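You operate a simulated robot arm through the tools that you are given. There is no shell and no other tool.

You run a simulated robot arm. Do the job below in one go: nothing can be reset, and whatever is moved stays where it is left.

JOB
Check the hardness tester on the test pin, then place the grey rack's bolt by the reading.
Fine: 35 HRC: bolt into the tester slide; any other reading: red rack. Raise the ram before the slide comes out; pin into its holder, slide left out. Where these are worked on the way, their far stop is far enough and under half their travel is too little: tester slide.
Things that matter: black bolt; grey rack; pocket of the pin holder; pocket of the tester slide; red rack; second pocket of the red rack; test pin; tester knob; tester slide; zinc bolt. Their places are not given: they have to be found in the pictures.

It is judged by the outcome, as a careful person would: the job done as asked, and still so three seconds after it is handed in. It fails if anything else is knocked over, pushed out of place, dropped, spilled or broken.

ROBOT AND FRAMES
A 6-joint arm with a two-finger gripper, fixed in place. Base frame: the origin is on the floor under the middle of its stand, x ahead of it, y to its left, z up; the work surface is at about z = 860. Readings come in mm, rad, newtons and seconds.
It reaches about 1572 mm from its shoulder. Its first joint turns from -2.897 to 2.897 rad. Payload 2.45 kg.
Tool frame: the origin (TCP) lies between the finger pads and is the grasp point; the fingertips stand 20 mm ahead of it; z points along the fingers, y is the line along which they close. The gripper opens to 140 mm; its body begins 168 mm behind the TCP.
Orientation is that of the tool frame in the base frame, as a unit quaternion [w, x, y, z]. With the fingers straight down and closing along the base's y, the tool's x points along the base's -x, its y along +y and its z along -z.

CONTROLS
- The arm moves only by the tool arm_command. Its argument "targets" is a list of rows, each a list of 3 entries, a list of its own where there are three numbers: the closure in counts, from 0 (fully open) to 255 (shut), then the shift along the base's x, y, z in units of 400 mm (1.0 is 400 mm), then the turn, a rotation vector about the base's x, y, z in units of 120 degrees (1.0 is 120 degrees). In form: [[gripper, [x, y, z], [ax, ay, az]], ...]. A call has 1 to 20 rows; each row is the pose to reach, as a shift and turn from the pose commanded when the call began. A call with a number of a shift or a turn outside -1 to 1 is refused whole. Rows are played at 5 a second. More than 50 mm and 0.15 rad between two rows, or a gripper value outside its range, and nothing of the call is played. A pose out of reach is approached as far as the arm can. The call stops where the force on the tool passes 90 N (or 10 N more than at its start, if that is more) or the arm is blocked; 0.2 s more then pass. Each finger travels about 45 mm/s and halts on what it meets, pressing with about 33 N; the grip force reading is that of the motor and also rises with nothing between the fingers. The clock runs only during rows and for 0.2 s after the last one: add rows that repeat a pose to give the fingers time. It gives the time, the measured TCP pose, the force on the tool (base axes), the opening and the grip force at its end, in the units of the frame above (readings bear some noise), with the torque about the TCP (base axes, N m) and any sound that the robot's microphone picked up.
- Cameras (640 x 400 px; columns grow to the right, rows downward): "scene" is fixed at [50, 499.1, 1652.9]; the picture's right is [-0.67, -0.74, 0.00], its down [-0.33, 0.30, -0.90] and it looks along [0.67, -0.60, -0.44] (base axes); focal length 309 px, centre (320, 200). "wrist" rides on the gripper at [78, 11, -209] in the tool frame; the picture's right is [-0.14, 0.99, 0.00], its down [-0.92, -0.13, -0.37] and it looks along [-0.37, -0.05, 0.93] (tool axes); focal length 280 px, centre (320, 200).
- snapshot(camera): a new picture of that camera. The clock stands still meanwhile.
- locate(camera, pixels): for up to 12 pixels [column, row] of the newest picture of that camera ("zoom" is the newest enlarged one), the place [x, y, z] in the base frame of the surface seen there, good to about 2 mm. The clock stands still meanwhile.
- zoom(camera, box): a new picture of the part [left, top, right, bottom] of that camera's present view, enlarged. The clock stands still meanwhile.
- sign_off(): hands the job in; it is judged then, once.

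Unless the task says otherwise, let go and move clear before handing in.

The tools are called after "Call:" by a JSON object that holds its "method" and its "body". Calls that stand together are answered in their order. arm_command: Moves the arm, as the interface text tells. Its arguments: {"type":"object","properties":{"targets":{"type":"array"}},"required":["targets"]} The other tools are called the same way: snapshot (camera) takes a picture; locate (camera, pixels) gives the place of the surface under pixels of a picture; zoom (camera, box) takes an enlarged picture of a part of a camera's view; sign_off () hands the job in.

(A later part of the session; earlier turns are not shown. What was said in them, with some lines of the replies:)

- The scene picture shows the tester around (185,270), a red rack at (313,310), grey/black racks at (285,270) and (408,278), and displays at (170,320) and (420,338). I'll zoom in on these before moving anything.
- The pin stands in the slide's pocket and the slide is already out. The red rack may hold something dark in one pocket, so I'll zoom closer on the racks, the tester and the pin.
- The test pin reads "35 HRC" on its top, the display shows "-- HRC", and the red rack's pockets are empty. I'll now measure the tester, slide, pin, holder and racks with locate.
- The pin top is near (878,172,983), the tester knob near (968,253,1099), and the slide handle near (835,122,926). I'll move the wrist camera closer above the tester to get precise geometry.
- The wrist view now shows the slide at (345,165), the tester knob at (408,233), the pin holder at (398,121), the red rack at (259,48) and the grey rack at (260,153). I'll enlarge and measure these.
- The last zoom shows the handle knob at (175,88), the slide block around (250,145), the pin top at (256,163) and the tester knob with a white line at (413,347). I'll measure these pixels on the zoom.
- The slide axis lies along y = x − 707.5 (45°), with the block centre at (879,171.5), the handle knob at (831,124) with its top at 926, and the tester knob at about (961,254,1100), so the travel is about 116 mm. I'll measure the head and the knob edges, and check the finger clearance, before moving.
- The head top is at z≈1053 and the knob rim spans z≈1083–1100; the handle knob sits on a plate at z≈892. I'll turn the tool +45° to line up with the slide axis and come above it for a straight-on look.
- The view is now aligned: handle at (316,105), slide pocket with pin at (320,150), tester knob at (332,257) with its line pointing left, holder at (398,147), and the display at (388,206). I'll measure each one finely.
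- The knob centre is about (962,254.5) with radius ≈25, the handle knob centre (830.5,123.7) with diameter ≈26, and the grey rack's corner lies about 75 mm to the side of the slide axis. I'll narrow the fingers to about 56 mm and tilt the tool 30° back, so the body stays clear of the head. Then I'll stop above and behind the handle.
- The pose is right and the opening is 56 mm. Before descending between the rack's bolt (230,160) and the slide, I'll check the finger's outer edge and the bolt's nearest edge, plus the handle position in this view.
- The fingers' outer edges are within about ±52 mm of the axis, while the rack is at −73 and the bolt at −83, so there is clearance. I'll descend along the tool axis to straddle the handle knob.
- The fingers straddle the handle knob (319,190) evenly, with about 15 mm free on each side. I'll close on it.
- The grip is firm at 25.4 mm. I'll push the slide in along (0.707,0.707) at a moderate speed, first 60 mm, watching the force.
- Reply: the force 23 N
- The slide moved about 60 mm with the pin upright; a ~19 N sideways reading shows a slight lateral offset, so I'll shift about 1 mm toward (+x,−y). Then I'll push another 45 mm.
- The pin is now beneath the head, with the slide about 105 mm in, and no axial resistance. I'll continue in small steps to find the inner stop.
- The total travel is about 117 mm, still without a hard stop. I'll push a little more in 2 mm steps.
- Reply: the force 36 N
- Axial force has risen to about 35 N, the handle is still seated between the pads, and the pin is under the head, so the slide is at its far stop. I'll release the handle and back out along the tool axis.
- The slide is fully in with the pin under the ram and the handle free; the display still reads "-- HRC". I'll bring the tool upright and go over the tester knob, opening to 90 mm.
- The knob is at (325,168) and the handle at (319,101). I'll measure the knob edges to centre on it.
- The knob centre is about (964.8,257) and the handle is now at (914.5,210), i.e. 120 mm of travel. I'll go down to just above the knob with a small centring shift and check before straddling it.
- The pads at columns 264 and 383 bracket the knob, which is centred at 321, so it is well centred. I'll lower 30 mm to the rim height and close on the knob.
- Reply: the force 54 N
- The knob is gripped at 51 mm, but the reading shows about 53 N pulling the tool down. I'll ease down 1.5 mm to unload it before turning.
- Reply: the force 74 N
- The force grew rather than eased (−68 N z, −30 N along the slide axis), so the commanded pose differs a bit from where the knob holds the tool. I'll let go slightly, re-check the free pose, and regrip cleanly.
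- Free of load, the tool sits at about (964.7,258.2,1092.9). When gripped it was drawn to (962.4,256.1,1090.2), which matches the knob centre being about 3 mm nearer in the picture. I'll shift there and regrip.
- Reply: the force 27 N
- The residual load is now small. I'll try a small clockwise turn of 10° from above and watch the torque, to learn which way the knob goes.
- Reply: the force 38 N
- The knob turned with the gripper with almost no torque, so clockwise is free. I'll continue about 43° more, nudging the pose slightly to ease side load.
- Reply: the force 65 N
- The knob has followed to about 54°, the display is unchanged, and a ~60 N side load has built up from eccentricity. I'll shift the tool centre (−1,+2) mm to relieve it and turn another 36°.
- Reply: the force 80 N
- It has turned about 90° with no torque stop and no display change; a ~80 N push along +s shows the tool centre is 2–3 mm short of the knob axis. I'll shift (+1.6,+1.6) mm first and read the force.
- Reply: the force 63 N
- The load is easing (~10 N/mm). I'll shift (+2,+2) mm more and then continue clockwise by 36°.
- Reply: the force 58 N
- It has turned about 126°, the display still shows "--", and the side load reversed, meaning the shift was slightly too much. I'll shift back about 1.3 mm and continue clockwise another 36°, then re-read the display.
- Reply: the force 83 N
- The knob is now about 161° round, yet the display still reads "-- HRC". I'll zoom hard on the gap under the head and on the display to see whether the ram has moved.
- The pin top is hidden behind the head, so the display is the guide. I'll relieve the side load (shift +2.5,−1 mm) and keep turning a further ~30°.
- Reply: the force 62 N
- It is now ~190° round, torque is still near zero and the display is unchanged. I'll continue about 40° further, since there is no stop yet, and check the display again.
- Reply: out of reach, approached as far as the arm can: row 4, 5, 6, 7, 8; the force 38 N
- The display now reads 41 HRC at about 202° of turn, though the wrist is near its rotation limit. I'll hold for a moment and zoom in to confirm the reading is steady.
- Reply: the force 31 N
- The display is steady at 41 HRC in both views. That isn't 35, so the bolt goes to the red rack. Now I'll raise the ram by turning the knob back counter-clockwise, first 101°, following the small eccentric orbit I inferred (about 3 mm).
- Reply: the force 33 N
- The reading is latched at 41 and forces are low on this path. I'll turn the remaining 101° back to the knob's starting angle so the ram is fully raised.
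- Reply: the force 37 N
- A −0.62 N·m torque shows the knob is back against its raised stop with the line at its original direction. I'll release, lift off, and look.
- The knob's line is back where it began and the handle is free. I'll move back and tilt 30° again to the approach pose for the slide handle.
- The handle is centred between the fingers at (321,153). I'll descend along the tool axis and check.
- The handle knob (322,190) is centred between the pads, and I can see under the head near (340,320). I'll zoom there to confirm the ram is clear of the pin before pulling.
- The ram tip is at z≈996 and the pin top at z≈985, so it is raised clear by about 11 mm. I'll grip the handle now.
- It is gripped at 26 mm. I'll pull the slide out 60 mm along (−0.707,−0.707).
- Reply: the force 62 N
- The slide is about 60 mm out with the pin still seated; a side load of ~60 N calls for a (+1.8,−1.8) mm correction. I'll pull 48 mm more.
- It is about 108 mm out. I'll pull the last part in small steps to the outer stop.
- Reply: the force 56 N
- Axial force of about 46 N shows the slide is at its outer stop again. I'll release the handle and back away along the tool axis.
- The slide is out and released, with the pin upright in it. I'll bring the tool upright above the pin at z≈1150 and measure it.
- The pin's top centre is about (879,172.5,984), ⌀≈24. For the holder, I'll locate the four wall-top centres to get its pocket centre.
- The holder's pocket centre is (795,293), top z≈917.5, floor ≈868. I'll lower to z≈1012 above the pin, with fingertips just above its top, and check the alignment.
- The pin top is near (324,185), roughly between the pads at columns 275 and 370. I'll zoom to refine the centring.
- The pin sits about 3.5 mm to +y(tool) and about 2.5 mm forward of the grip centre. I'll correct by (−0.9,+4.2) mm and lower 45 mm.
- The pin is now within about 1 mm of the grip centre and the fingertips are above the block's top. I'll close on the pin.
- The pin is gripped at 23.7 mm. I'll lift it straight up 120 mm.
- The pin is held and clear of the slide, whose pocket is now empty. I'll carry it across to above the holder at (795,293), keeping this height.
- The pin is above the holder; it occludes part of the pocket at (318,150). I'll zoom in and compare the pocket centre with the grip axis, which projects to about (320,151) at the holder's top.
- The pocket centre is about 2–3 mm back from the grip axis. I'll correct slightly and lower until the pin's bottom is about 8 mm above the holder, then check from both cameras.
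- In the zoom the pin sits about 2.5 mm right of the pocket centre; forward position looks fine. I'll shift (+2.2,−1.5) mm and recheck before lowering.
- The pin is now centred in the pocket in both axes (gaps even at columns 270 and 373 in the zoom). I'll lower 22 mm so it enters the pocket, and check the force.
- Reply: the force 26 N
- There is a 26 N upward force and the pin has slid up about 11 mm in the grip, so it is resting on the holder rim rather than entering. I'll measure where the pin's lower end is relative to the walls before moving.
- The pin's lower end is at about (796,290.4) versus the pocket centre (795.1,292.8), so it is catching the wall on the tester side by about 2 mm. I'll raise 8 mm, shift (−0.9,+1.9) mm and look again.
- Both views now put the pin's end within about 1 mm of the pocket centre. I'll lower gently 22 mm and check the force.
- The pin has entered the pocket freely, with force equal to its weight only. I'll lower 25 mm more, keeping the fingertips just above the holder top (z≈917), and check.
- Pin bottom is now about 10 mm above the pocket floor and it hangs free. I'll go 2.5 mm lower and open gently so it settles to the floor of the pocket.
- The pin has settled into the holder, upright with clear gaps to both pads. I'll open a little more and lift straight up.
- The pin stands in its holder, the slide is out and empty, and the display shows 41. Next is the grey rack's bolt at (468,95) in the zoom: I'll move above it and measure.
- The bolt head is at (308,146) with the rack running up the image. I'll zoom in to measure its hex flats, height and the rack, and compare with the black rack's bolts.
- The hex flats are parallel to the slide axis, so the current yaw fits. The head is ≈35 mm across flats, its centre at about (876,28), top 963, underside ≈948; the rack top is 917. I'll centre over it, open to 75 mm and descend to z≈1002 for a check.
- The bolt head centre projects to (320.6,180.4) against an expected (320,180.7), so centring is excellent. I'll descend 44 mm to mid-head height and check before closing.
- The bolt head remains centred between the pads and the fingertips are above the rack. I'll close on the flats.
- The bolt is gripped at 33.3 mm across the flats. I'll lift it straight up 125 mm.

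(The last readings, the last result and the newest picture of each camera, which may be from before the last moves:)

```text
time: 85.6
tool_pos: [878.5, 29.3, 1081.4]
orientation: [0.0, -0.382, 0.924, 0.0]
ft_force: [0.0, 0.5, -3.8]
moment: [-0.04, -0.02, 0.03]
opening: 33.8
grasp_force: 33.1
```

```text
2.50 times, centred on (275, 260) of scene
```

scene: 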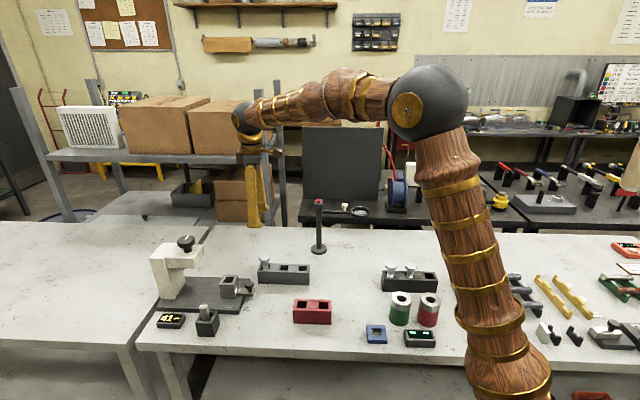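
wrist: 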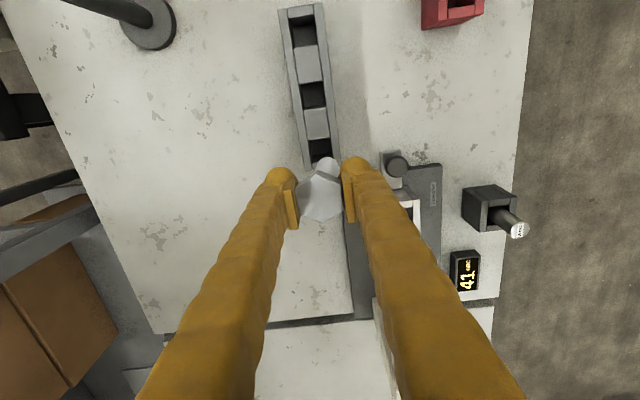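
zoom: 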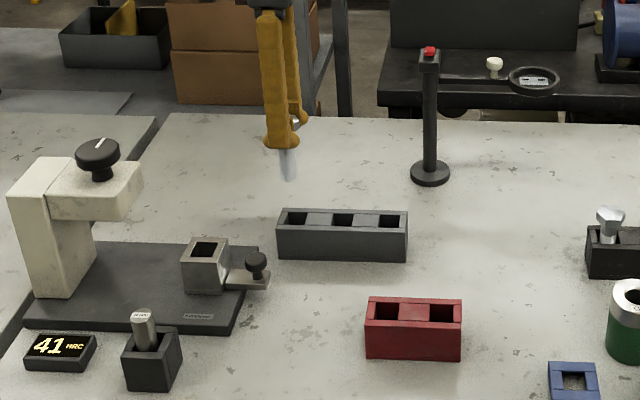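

The bolt is up and the grey rack is undisturbed. Now I'll measure the red rack's pockets and the bolt's lower end from the scene camera.

Call:
{"method": "locate", "body": {"camera": "zoom", "pixels": [[290, 178], [289, 165], [287, 155]]}}

Call:
{"method": "zoom", "body": {"camera": "scene", "box": [286, 290, 340, 330]}}

Call:
{"method": "locate", "body": {"camera": "zoom", "pixels": [[120, 100], [150, 155], [520, 160], [515, 100], [98, 125], [540, 130], [215, 125], [430, 130], [320, 130], [170, 100], [470, 100], [300, 157]]}}

```text
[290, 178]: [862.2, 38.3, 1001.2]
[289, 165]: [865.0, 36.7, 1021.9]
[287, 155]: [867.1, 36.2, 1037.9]
```

```text
10.00 times, centred on (313, 310) of scene
```

zoom: 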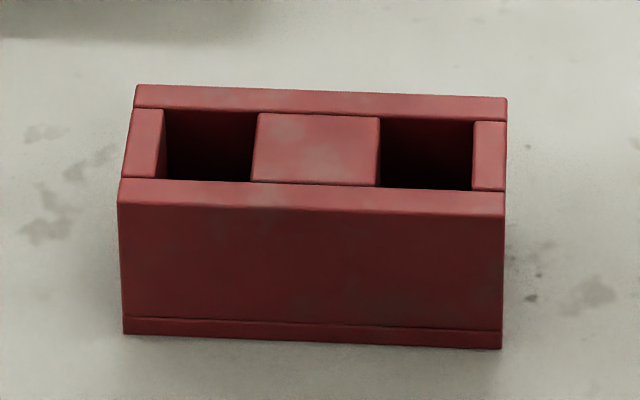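

```text
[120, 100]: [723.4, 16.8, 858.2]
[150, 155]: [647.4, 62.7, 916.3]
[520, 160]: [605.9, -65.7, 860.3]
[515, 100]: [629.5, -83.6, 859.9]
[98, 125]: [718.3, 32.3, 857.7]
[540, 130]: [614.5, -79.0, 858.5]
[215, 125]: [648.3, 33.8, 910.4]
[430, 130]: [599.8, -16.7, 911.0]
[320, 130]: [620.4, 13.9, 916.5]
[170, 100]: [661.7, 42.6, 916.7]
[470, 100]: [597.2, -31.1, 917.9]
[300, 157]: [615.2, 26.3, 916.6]
```

I'll pick points clearly on the red rack's wall tops to pin down the pocket centres.

Call:
{"method": "locate", "body": {"camera": "zoom", "pixels": [[145, 145], [489, 155], [320, 102], [310, 195], [150, 94], [495, 107], [495, 200], [135, 190], [258, 150], [378, 152], [163, 150], [474, 155]]}}

Call:
{"method": "locate", "body": {"camera": "zoom", "pixels": [[210, 170], [425, 175], [260, 120], [376, 122], [256, 176], [375, 180], [210, 109], [425, 116], [210, 192], [425, 198]]}}

```text
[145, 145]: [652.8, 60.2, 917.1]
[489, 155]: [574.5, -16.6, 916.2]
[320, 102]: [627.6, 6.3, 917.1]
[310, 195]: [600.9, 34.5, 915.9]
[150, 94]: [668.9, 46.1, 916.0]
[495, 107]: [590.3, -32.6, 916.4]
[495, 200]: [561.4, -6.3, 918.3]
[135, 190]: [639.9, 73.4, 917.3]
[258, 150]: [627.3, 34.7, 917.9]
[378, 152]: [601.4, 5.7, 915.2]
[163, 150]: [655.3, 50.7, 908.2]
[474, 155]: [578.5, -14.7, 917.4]
```

```text
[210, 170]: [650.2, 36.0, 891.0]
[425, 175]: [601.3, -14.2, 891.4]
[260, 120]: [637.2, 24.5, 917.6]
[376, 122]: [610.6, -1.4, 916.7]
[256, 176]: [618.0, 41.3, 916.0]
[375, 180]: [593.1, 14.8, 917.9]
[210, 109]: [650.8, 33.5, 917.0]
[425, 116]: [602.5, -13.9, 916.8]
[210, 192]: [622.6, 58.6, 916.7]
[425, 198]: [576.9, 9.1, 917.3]
```

The red rack runs along 45° with pocket centres at about (639.3,44.5) and (590.5,−4.3), top z≈917, both empty. I'll carry the bolt over the nearer pocket at (639.3,44.5), keeping its end near z≈992.

Call:
{"method": "arm_command", "body": {"targets": [[255, [-0.04, 0.003, 0], [0, 0, 0]], [255, [-0.11, 0.008, 0], [0, 0, 0]], [255, [-0.19, 0.014, 0], [0, 0, 0]], [255, [-0.27, 0.02, 0], [0, 0, 0]], [255, [-0.35, 0.025, 0], [0, 0, 0]], [255, [-0.43, 0.031, 0], [0, 0, 0]], [255, [-0.51, 0.037, 0], [0, 0, 0]], [255, [-0.57, 0.041, 0], [0, 0, 0]], [255, [-0.593, 0.0425, 0], [0, 0, 0]], [255, [-0.593, 0.0425, 0], [0, 0, 0]]]}}

Call:
{"method": "snapshot", "body": {"camera": "wrist"}}

Call:
{"method": "snapshot", "body": {"camera": "scene"}}

```text
time: 87.8
tool_pos: [639.7, 44.3, 1083.1]
orientation: [0.001, -0.382, 0.924, 0.0]
ft_force: [0.4, -0.6, -2.8]
moment: [0.01, 0.0, 0.03]
opening: 34.0
grasp_force: 33.3
```

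```text
taken
```

wrist: 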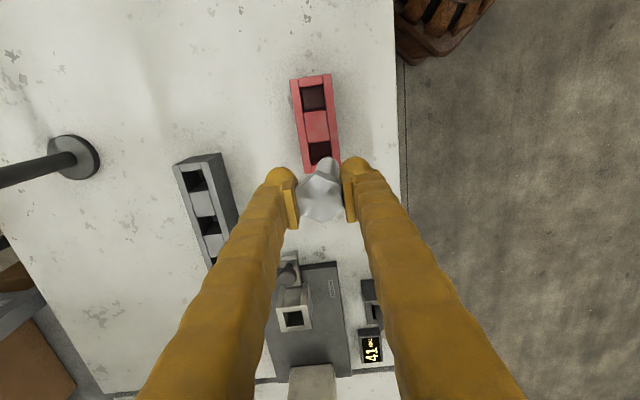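

```text
taken
```

scene: 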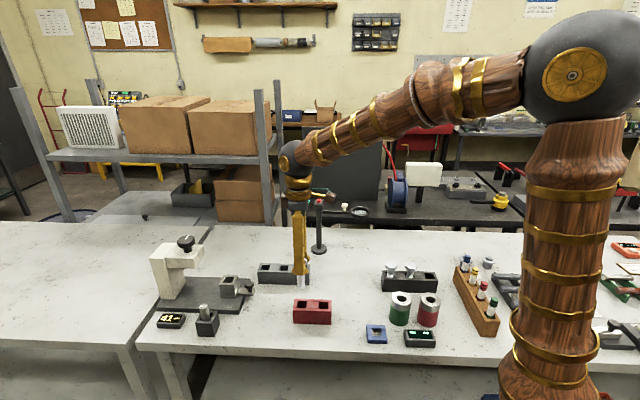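

The bolt is over the red rack's near pocket (321,152), and the pose agrees. I'll lower 60 mm, so its end is about 15 mm above the rack, and check the alignment.

Call:
{"method": "arm_command", "body": {"targets": [[255, [0, 0, -0.04], [0, 0, 0]], [255, [0, 0, -0.09], [0, 0, 0]], [255, [0, 0, -0.13], [0, 0, 0]], [255, [0, 0, -0.155], [0, 0, 0]], [255, [0, 0, -0.155], [0, 0, 0]]]}}

Call:
{"method": "zoom", "body": {"camera": "wrist", "box": [270, 90, 370, 220]}}

Call:
{"method": "zoom", "body": {"camera": "scene", "box": [280, 280, 340, 330]}}

```text
time: 89.0
tool_pos: [639.9, 44.0, 1021.1]
orientation: [0.001, -0.381, 0.925, -0.001]
ft_force: [0.0, 0.3, -2.9]
moment: [-0.02, -0.04, 0.04]
opening: 33.7
grasp_force: 32.8
```

```text
3.08 times, centred on (320, 155) of wrist
```

zoom: 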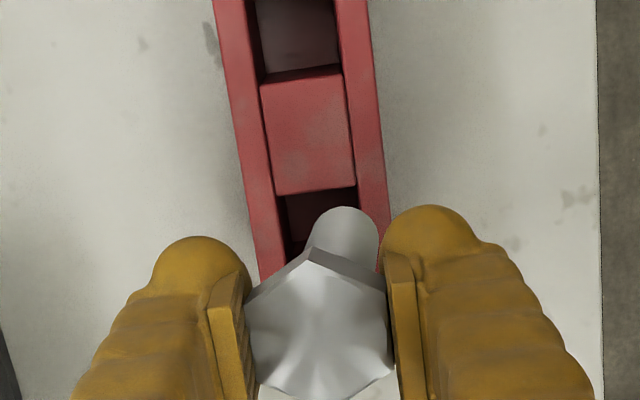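

```text
8.00 times, centred on (310, 305) of scene
```

zoom: 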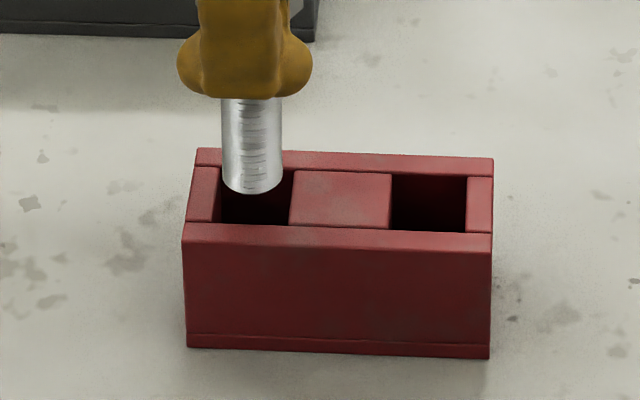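

In the wrist zoom the shank end is at (343,~235), right of the grip axis (320), so the bolt hangs tilted about 5° to the +y(tool) side. I'll measure the shank end precisely before inserting.

Call:
{"method": "zoom", "body": {"camera": "wrist", "box": [295, 135, 355, 185]}}

Call:
{"method": "locate", "body": {"camera": "zoom", "pixels": [[350, 200], [350, 260], [390, 250], [300, 260], [345, 320], [130, 120], [480, 80], [300, 90], [110, 290], [440, 180]]}}

Call:
{"method": "zoom", "body": {"camera": "scene", "box": [285, 275, 335, 325]}}

Call:
{"method": "locate", "body": {"camera": "zoom", "pixels": [[215, 210], [215, 180], [215, 150], [215, 120], [180, 180], [250, 180]]}}

```text
8.00 times, centred on (325, 160) of wrist
```

zoom: 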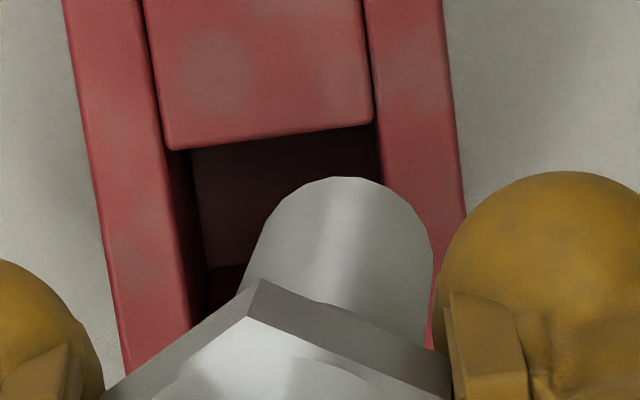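

```text
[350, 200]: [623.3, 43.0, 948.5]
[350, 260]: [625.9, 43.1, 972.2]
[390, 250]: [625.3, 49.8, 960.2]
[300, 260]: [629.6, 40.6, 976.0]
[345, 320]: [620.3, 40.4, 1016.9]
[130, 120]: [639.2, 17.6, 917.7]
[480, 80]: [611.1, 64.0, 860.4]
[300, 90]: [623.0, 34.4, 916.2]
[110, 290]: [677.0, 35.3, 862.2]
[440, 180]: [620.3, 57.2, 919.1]
```

```text
8.00 times, centred on (310, 300) of scene
```

zoom: 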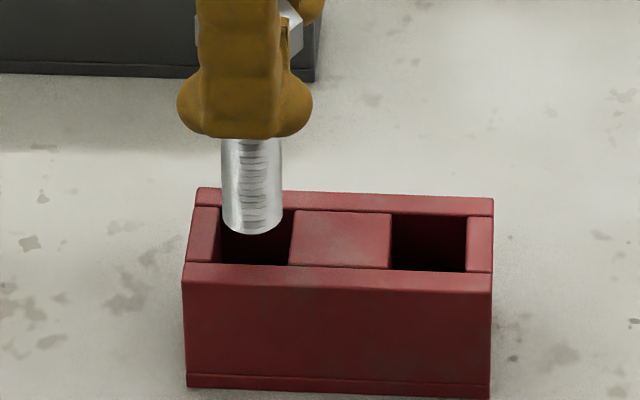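

```text
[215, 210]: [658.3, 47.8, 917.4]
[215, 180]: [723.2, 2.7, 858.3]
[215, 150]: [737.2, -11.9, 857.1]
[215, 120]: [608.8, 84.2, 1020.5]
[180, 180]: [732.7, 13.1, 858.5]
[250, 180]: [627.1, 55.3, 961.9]
```

The shank end is about 8–9 mm to the +l side at 90 mm below the grip, i.e. about 5.5° tilt. I'll rotate the tool −5.5° about the rack's axis so the bolt hangs vertical, then recheck.

Call:
{"method": "arm_command", "body": {"targets": [[255, [0, 0, 0], [-0.011, -0.011, 0]], [255, [0, 0, 0], [-0.022, -0.022, 0]], [255, [0, 0, 0], [-0.0324, -0.0324, 0]], [255, [0, 0, 0], [-0.0324, -0.0324, 0]], [255, [0, 0, 0], [-0.0324, -0.0324, 0]]]}}

Call:
{"method": "zoom", "body": {"camera": "wrist", "box": [270, 90, 370, 220]}}

Call:
{"method": "zoom", "body": {"camera": "scene", "box": [285, 275, 335, 325]}}

Call:
{"method": "locate", "body": {"camera": "zoom", "pixels": [[250, 160], [250, 180], [250, 200], [252, 220], [230, 190], [272, 190]]}}

```text
time: 90.2
tool_pos: [637.9, 43.5, 1020.5]
orientation: [0.019, -0.381, 0.923, -0.046]
ft_force: [-0.2, -0.5, -3.4]
moment: [-0.01, 0.0, 0.02]
opening: 33.8
grasp_force: 33.3
```

```text
3.08 times, centred on (320, 155) of wrist
```

zoom: 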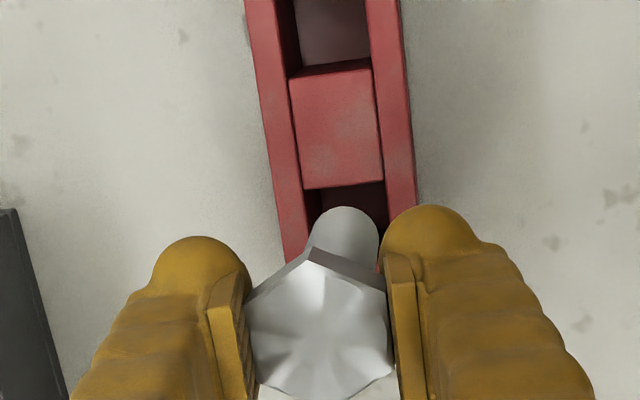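

```text
8.00 times, centred on (310, 300) of scene
```

zoom: 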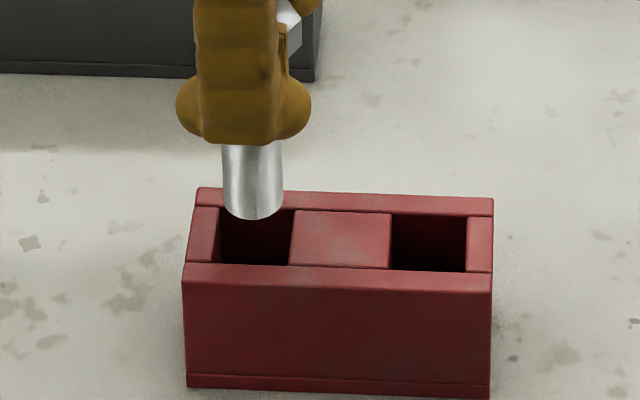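

```text
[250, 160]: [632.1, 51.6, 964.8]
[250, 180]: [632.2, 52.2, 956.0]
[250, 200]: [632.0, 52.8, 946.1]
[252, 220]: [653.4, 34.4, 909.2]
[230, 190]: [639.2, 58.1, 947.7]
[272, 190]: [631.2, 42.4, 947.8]
```

The shank is now vertical, centred near (641,45) versus the pocket (639.3,44.5). I'll nudge (−1.2,+0.5) mm, lower 12 mm to just above the rim, and check again.

Call:
{"method": "arm_command", "body": {"targets": [[255, [-0.003, 0.0012, 0], [0, 0, 0]], [255, [-0.003, 0.0012, -0.015], [0, 0, 0]], [255, [-0.003, 0.0012, -0.03], [0, 0, 0]], [255, [-0.003, 0.0012, -0.03], [0, 0, 0]], [255, [-0.003, 0.0012, -0.03], [0, 0, 0]]]}}

Call:
{"method": "zoom", "body": {"camera": "wrist", "box": [290, 120, 360, 190]}}

Call:
{"method": "zoom", "body": {"camera": "scene", "box": [290, 285, 330, 325]}}

Call:
{"method": "locate", "body": {"camera": "zoom", "pixels": [[220, 110], [220, 140], [220, 160], [200, 150], [245, 150]]}}

```text
time: 91.4
tool_pos: [637.3, 45.4, 1009.3]
orientation: [0.018, -0.382, 0.923, -0.045]
ft_force: [-0.2, -0.1, -4.2]
moment: [0.01, -0.01, -0.02]
opening: 33.7
grasp_force: 32.9
```

```text
5.71 times, centred on (325, 155) of wrist
```

zoom: 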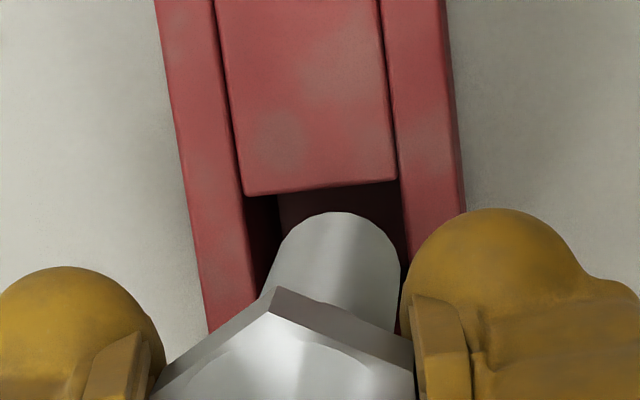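

```text
10.00 times, centred on (310, 305) of scene
```

zoom: 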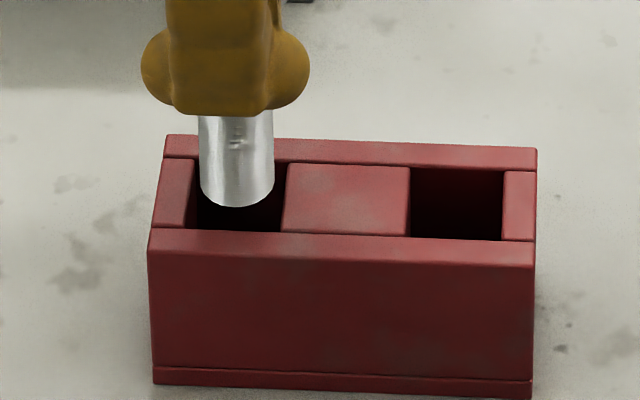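

```text
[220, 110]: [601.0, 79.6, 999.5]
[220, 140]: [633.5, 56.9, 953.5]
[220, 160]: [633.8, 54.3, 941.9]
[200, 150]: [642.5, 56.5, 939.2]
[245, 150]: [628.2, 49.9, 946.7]
```

Both views now show the shank end centred over the pocket within about 1 mm. I'll lower 20 mm so it enters, and check the force.

Call:
{"method": "arm_command", "body": {"targets": [[255, [0, 0, -0.0125], [0, 0, 0]], [255, [0, 0, -0.025], [0, 0, 0]], [255, [0, 0, -0.0375], [0, 0, 0]], [255, [0, 0, -0.05], [0, 0, 0]], [255, [0, 0, -0.05], [0, 0, 0]]]}}

Call:
{"method": "zoom", "body": {"camera": "wrist", "box": [290, 120, 360, 190]}}

Call:
{"method": "zoom", "body": {"camera": "scene", "box": [290, 285, 330, 325]}}

```text
time: 92.6
tool_pos: [639.2, 46.9, 989.4]
orientation: [0.019, -0.382, 0.923, -0.044]
ft_force: [0.4, 0.1, -4.6]
moment: [-0.02, -0.03, 0.0]
opening: 33.9
grasp_force: 33.2
```

```text
5.71 times, centred on (325, 155) of wrist
```

zoom: 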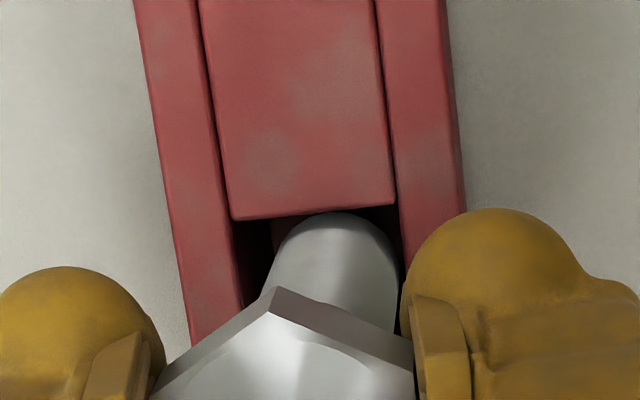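

```text
10.00 times, centred on (310, 305) of scene
```

zoom: 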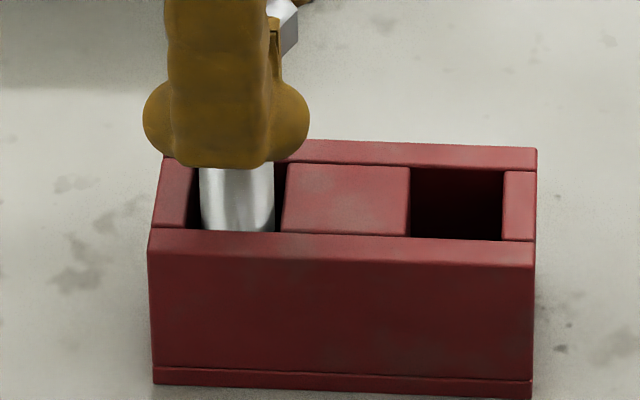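

The shank has entered freely with no contact force, sitting slightly toward the +l wall. I'll shift (+1,−1) mm and lower 24 mm more.

Call:
{"method": "arm_command", "body": {"targets": [[255, [0.0025, -0.0025, 0], [0, 0, 0]], [255, [0.0025, -0.0025, -0.015], [0, 0, 0]], [255, [0.0025, -0.0025, -0.03], [0, 0, 0]], [255, [0.0025, -0.0025, -0.045], [0, 0, 0]], [255, [0.0025, -0.0025, -0.06], [0, 0, 0]], [255, [0.0025, -0.0025, -0.06], [0, 0, 0]]]}}

Call:
{"method": "zoom", "body": {"camera": "scene", "box": [280, 270, 340, 330]}}

```text
time: 94.0
tool_pos: [639.7, 44.1, 964.7]
orientation: [0.019, -0.381, 0.923, -0.044]
ft_force: [-0.3, -0.1, -3.7]
moment: [0.03, 0.0, 0.02]
opening: 33.8
grasp_force: 33.1
```

```text
6.67 times, centred on (310, 300) of scene
```

zoom: 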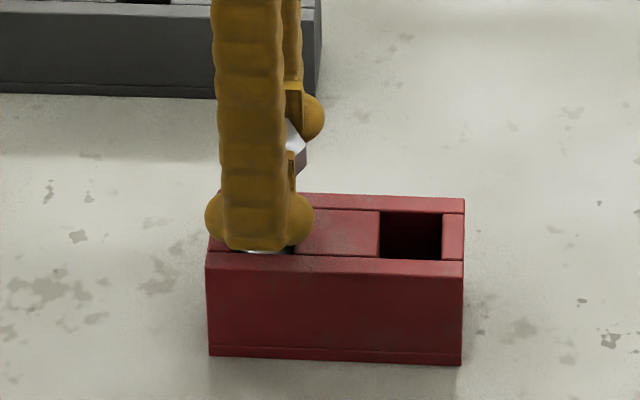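

Still no contact force. I'll lower in small steps up to 8 mm to find the floor.

Call:
{"method": "arm_command", "body": {"targets": [[255, [0, 0, -0.005], [0, 0, 0]], [255, [0, 0, -0.01], [0, 0, 0]], [255, [0, 0, -0.015], [0, 0, 0]], [255, [0, 0, -0.02], [0, 0, 0]], [255, [0, 0, -0.02], [0, 0, 0]]]}}

```text
time: 95.2
tool_pos: [640.5, 43.8, 957.3]
orientation: [0.019, -0.382, 0.923, -0.044]
ft_force: [0.6, 0.0, -4.8]
moment: [0.02, 0.04, -0.01]
opening: 33.6
grasp_force: 32.8
```

Still hanging free, with about 4 mm to go. I'll continue in 1.5 mm steps.

Call:
{"method": "arm_command", "body": {"targets": [[255, [0, 0, -0.004], [0, 0, 0]], [255, [0, 0, -0.008], [0, 0, 0]], [255, [0, 0, -0.012], [0, 0, 0]], [255, [0, 0, -0.012], [0, 0, 0]]]}}

Call:
{"method": "zoom", "body": {"camera": "scene", "box": [280, 270, 340, 330]}}

Call:
{"method": "zoom", "body": {"camera": "wrist", "box": [270, 120, 370, 250]}}

```text
time: 96.2
tool_pos: [641.5, 45.2, 952.9]
orientation: [0.019, -0.381, 0.923, -0.044]
ft_force: [-2.5, 2.6, 29.8]
moment: [0.44, 0.21, 0.03]
opening: 34.1
grasp_force: 33.5
```

```text
6.67 times, centred on (310, 300) of scene
```

zoom: 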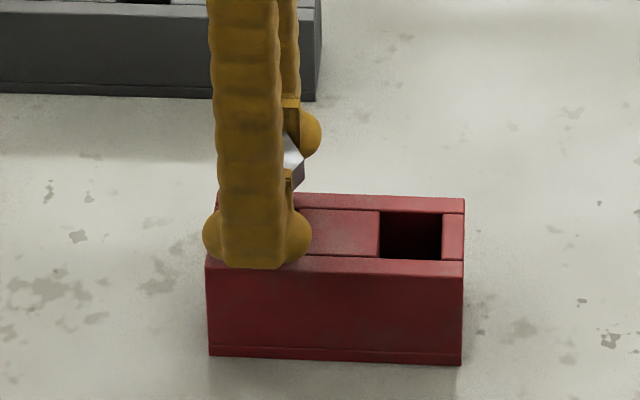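

```text
3.08 times, centred on (320, 185) of wrist
```

zoom: 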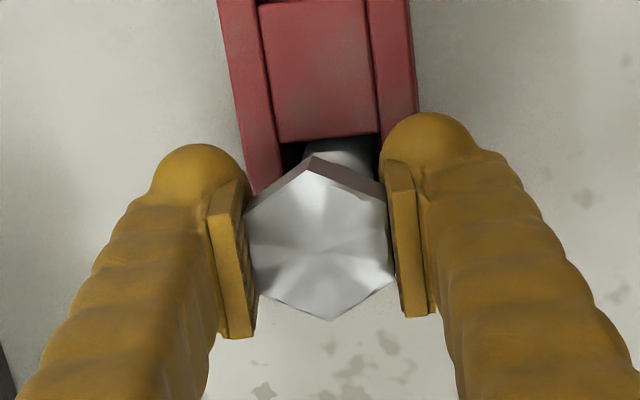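

A +30 N reading shows the bolt is seated on the pocket floor. I'll ease up 1 mm and open the fingers gently.

Call:
{"method": "arm_command", "body": {"targets": [[255, [0, 0, 0.0025], [0, 0, 0]], [255, [0, 0, 0.0025], [0, 0, 0]], [192, [0, 0, 0.0025], [0, 0, 0]], [188, [0, 0, 0.0025], [0, 0, 0]], [182, [0, 0, 0.0025], [0, 0, 0]], [172, [0, 0, 0.0025], [0, 0, 0]], [155, [0, 0, 0.0025], [0, 0, 0]], [137, [0, 0, 0.0025], [0, 0, 0]], [137, [0, 0, 0.0025], [0, 0, 0]]]}}

Call:
{"method": "zoom", "body": {"camera": "scene", "box": [280, 270, 340, 330]}}

Call:
{"method": "zoom", "body": {"camera": "wrist", "box": [260, 120, 380, 250]}}

```text
time: 98.2
tool_pos: [638.9, 44.7, 953.6]
orientation: [0.02, -0.381, 0.923, -0.044]
ft_force: [-0.3, -0.6, -0.2]
moment: [0.0, -0.01, -0.01]
opening: 64.7
grasp_force: 0.1
```

```text
6.67 times, centred on (310, 300) of scene
```

zoom: 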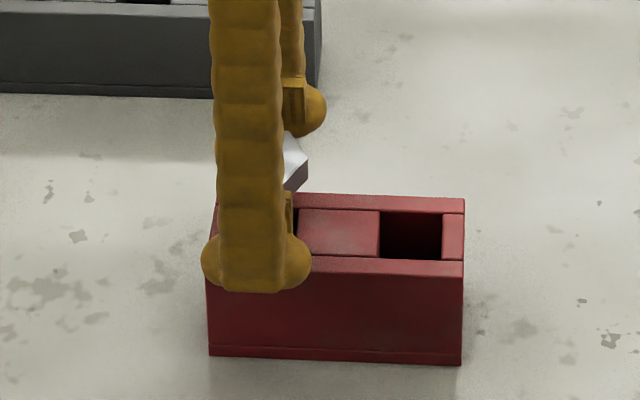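

```text
3.08 times, centred on (320, 185) of wrist
```

zoom: 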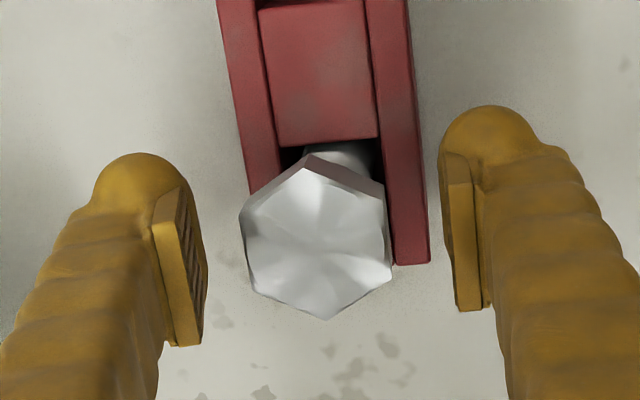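

The bolt stands free in the red rack with clear gaps to both pads. I'll lift straight up and away.

Call:
{"method": "arm_command", "body": {"targets": [[128, [0, 0, 0.02], [0, 0, 0]], [128, [0, 0, 0.06], [0, 0, 0]], [128, [0, 0, 0.12], [0.008, 0.008, 0]], [128, [0, 0, 0.2], [0.016, 0.016, 0]], [128, [0, 0, 0.29], [0.024, 0.024, 0]], [128, [0, 0, 0.39], [0.0324, 0.0324, 0]], [128, [0, 0, 0.5], [0.0324, 0.0324, 0]], [128, [0, 0, 0.6], [0.0324, 0.0324, 0]], [128, [0, 0, 0.6], [0.0324, 0.0324, 0]]]}}

Call:
{"method": "snapshot", "body": {"camera": "wrist"}}

Call:
{"method": "snapshot", "body": {"camera": "scene"}}

Call:
{"method": "zoom", "body": {"camera": "scene", "box": [140, 230, 350, 350]}}

```text
time: 100.2
tool_pos: [639.8, 45.8, 1196.1]
orientation: [-0.001, -0.382, 0.924, 0.0]
ft_force: [-0.2, -0.7, 1.1]
moment: [0.0, -0.02, 0.0]
opening: 70.0
grasp_force: 0.1
```

```text
taken
```

wrist: 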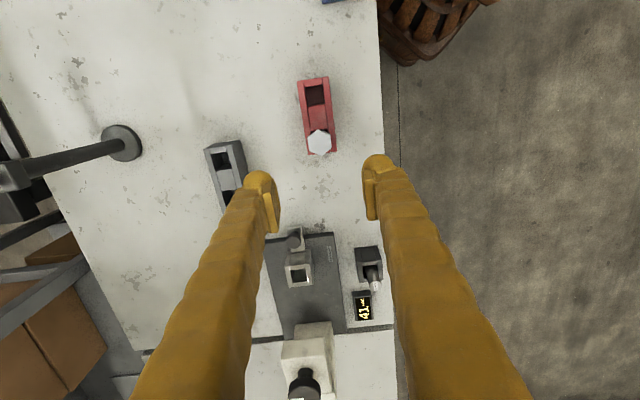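

```text
taken
```

scene: 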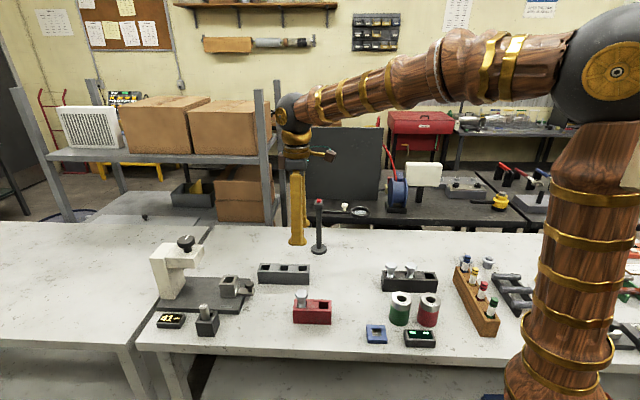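

```text
3.05 times, centred on (245, 290) of scene
```

zoom: 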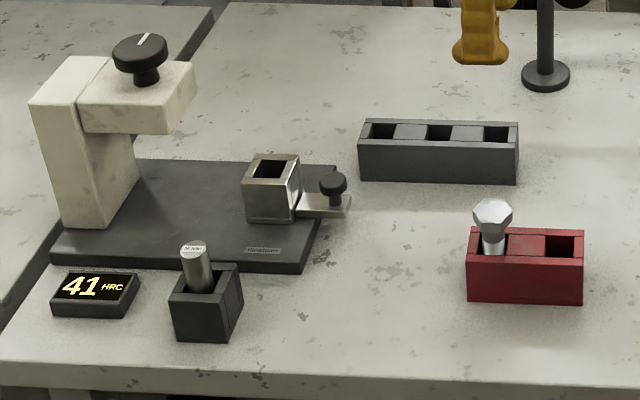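

Everything appears in place: the bolt in the red rack, the pin in its holder, the slide out, the knob at its raised mark. I'll verify final positions numerically (handle, pin top, bolt head, racks).

Call:
{"method": "zoom", "body": {"camera": "scene", "box": [180, 265, 270, 345]}}

Call:
{"method": "locate", "body": {"camera": "wrist", "pixels": [[318, 142], [293, 239], [299, 275], [376, 285], [315, 86], [223, 160], [375, 280]]}}

Call:
{"method": "zoom", "body": {"camera": "scene", "box": [280, 280, 345, 330]}}

Call:
{"method": "locate", "body": {"camera": "zoom", "pixels": [[210, 110], [210, 190], [170, 160], [500, 155], [300, 130]]}}

```text
5.00 times, centred on (225, 305) of scene
```

zoom: 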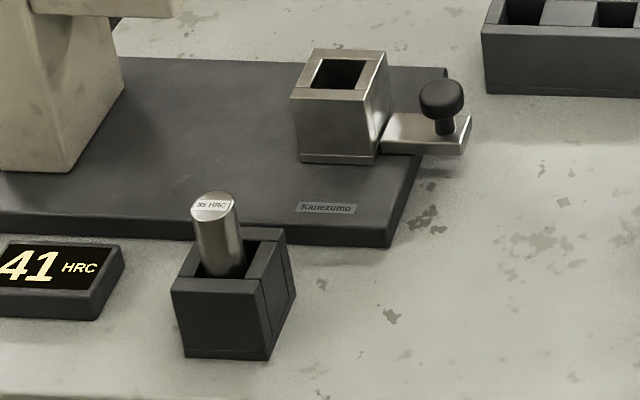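

```text
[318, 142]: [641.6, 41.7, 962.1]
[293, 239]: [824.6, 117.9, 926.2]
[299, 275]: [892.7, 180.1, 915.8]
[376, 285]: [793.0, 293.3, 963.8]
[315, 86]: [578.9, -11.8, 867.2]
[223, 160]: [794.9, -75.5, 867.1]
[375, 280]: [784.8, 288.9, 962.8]
```

```text
8.00 times, centred on (312, 305) of scene
```

zoom: 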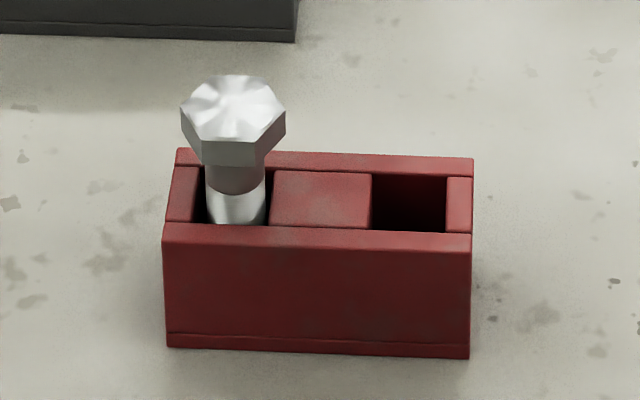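

```text
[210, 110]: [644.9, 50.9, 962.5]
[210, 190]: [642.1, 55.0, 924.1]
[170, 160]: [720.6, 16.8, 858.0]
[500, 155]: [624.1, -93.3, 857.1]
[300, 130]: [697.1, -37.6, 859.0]
```

The bolt's head top is at z≈962, its seated height, in the red rack. The pin top is at z≈964 in the holder, the handle is back at its outer stop, the ram is raised, and the arm is clear. The tester read 41 HRC, not 35, so the job is done as asked and I'll hand it in.

Call:
{"method": "sign_off", "body": {}}

```text
The job is handed in.
```

The tester read 41 HRC on the 35 HRC test pin, so it is not fine. I put the grey rack's bolt in the red rack, in the pocket nearer the tester, and handed the job in.

- **Reading:** I pushed the slide to its inner stop and lowered the ram. The display then held steady at 41 HRC.
- **Ram and slide:** I turned the knob back to its raised stop and saw about 11 mm of clearance above the pin before pulling the slide. The slide is left out at its outer stop, empty.
- **Pin:** The test pin is seated in its holder. On the first try it caught the holder's rim and slid up a little in the grip, so I re-centred it and it went in freely. I let it settle the last several millimetres to the pocket floor.
- **Bolt:** It hung about 5° off vertical in the gripper, so I corrected the tilt before lowering it. It is seated on the pocket floor and standing upright.

In the final pictures nothing else had moved, and the arm was clear.
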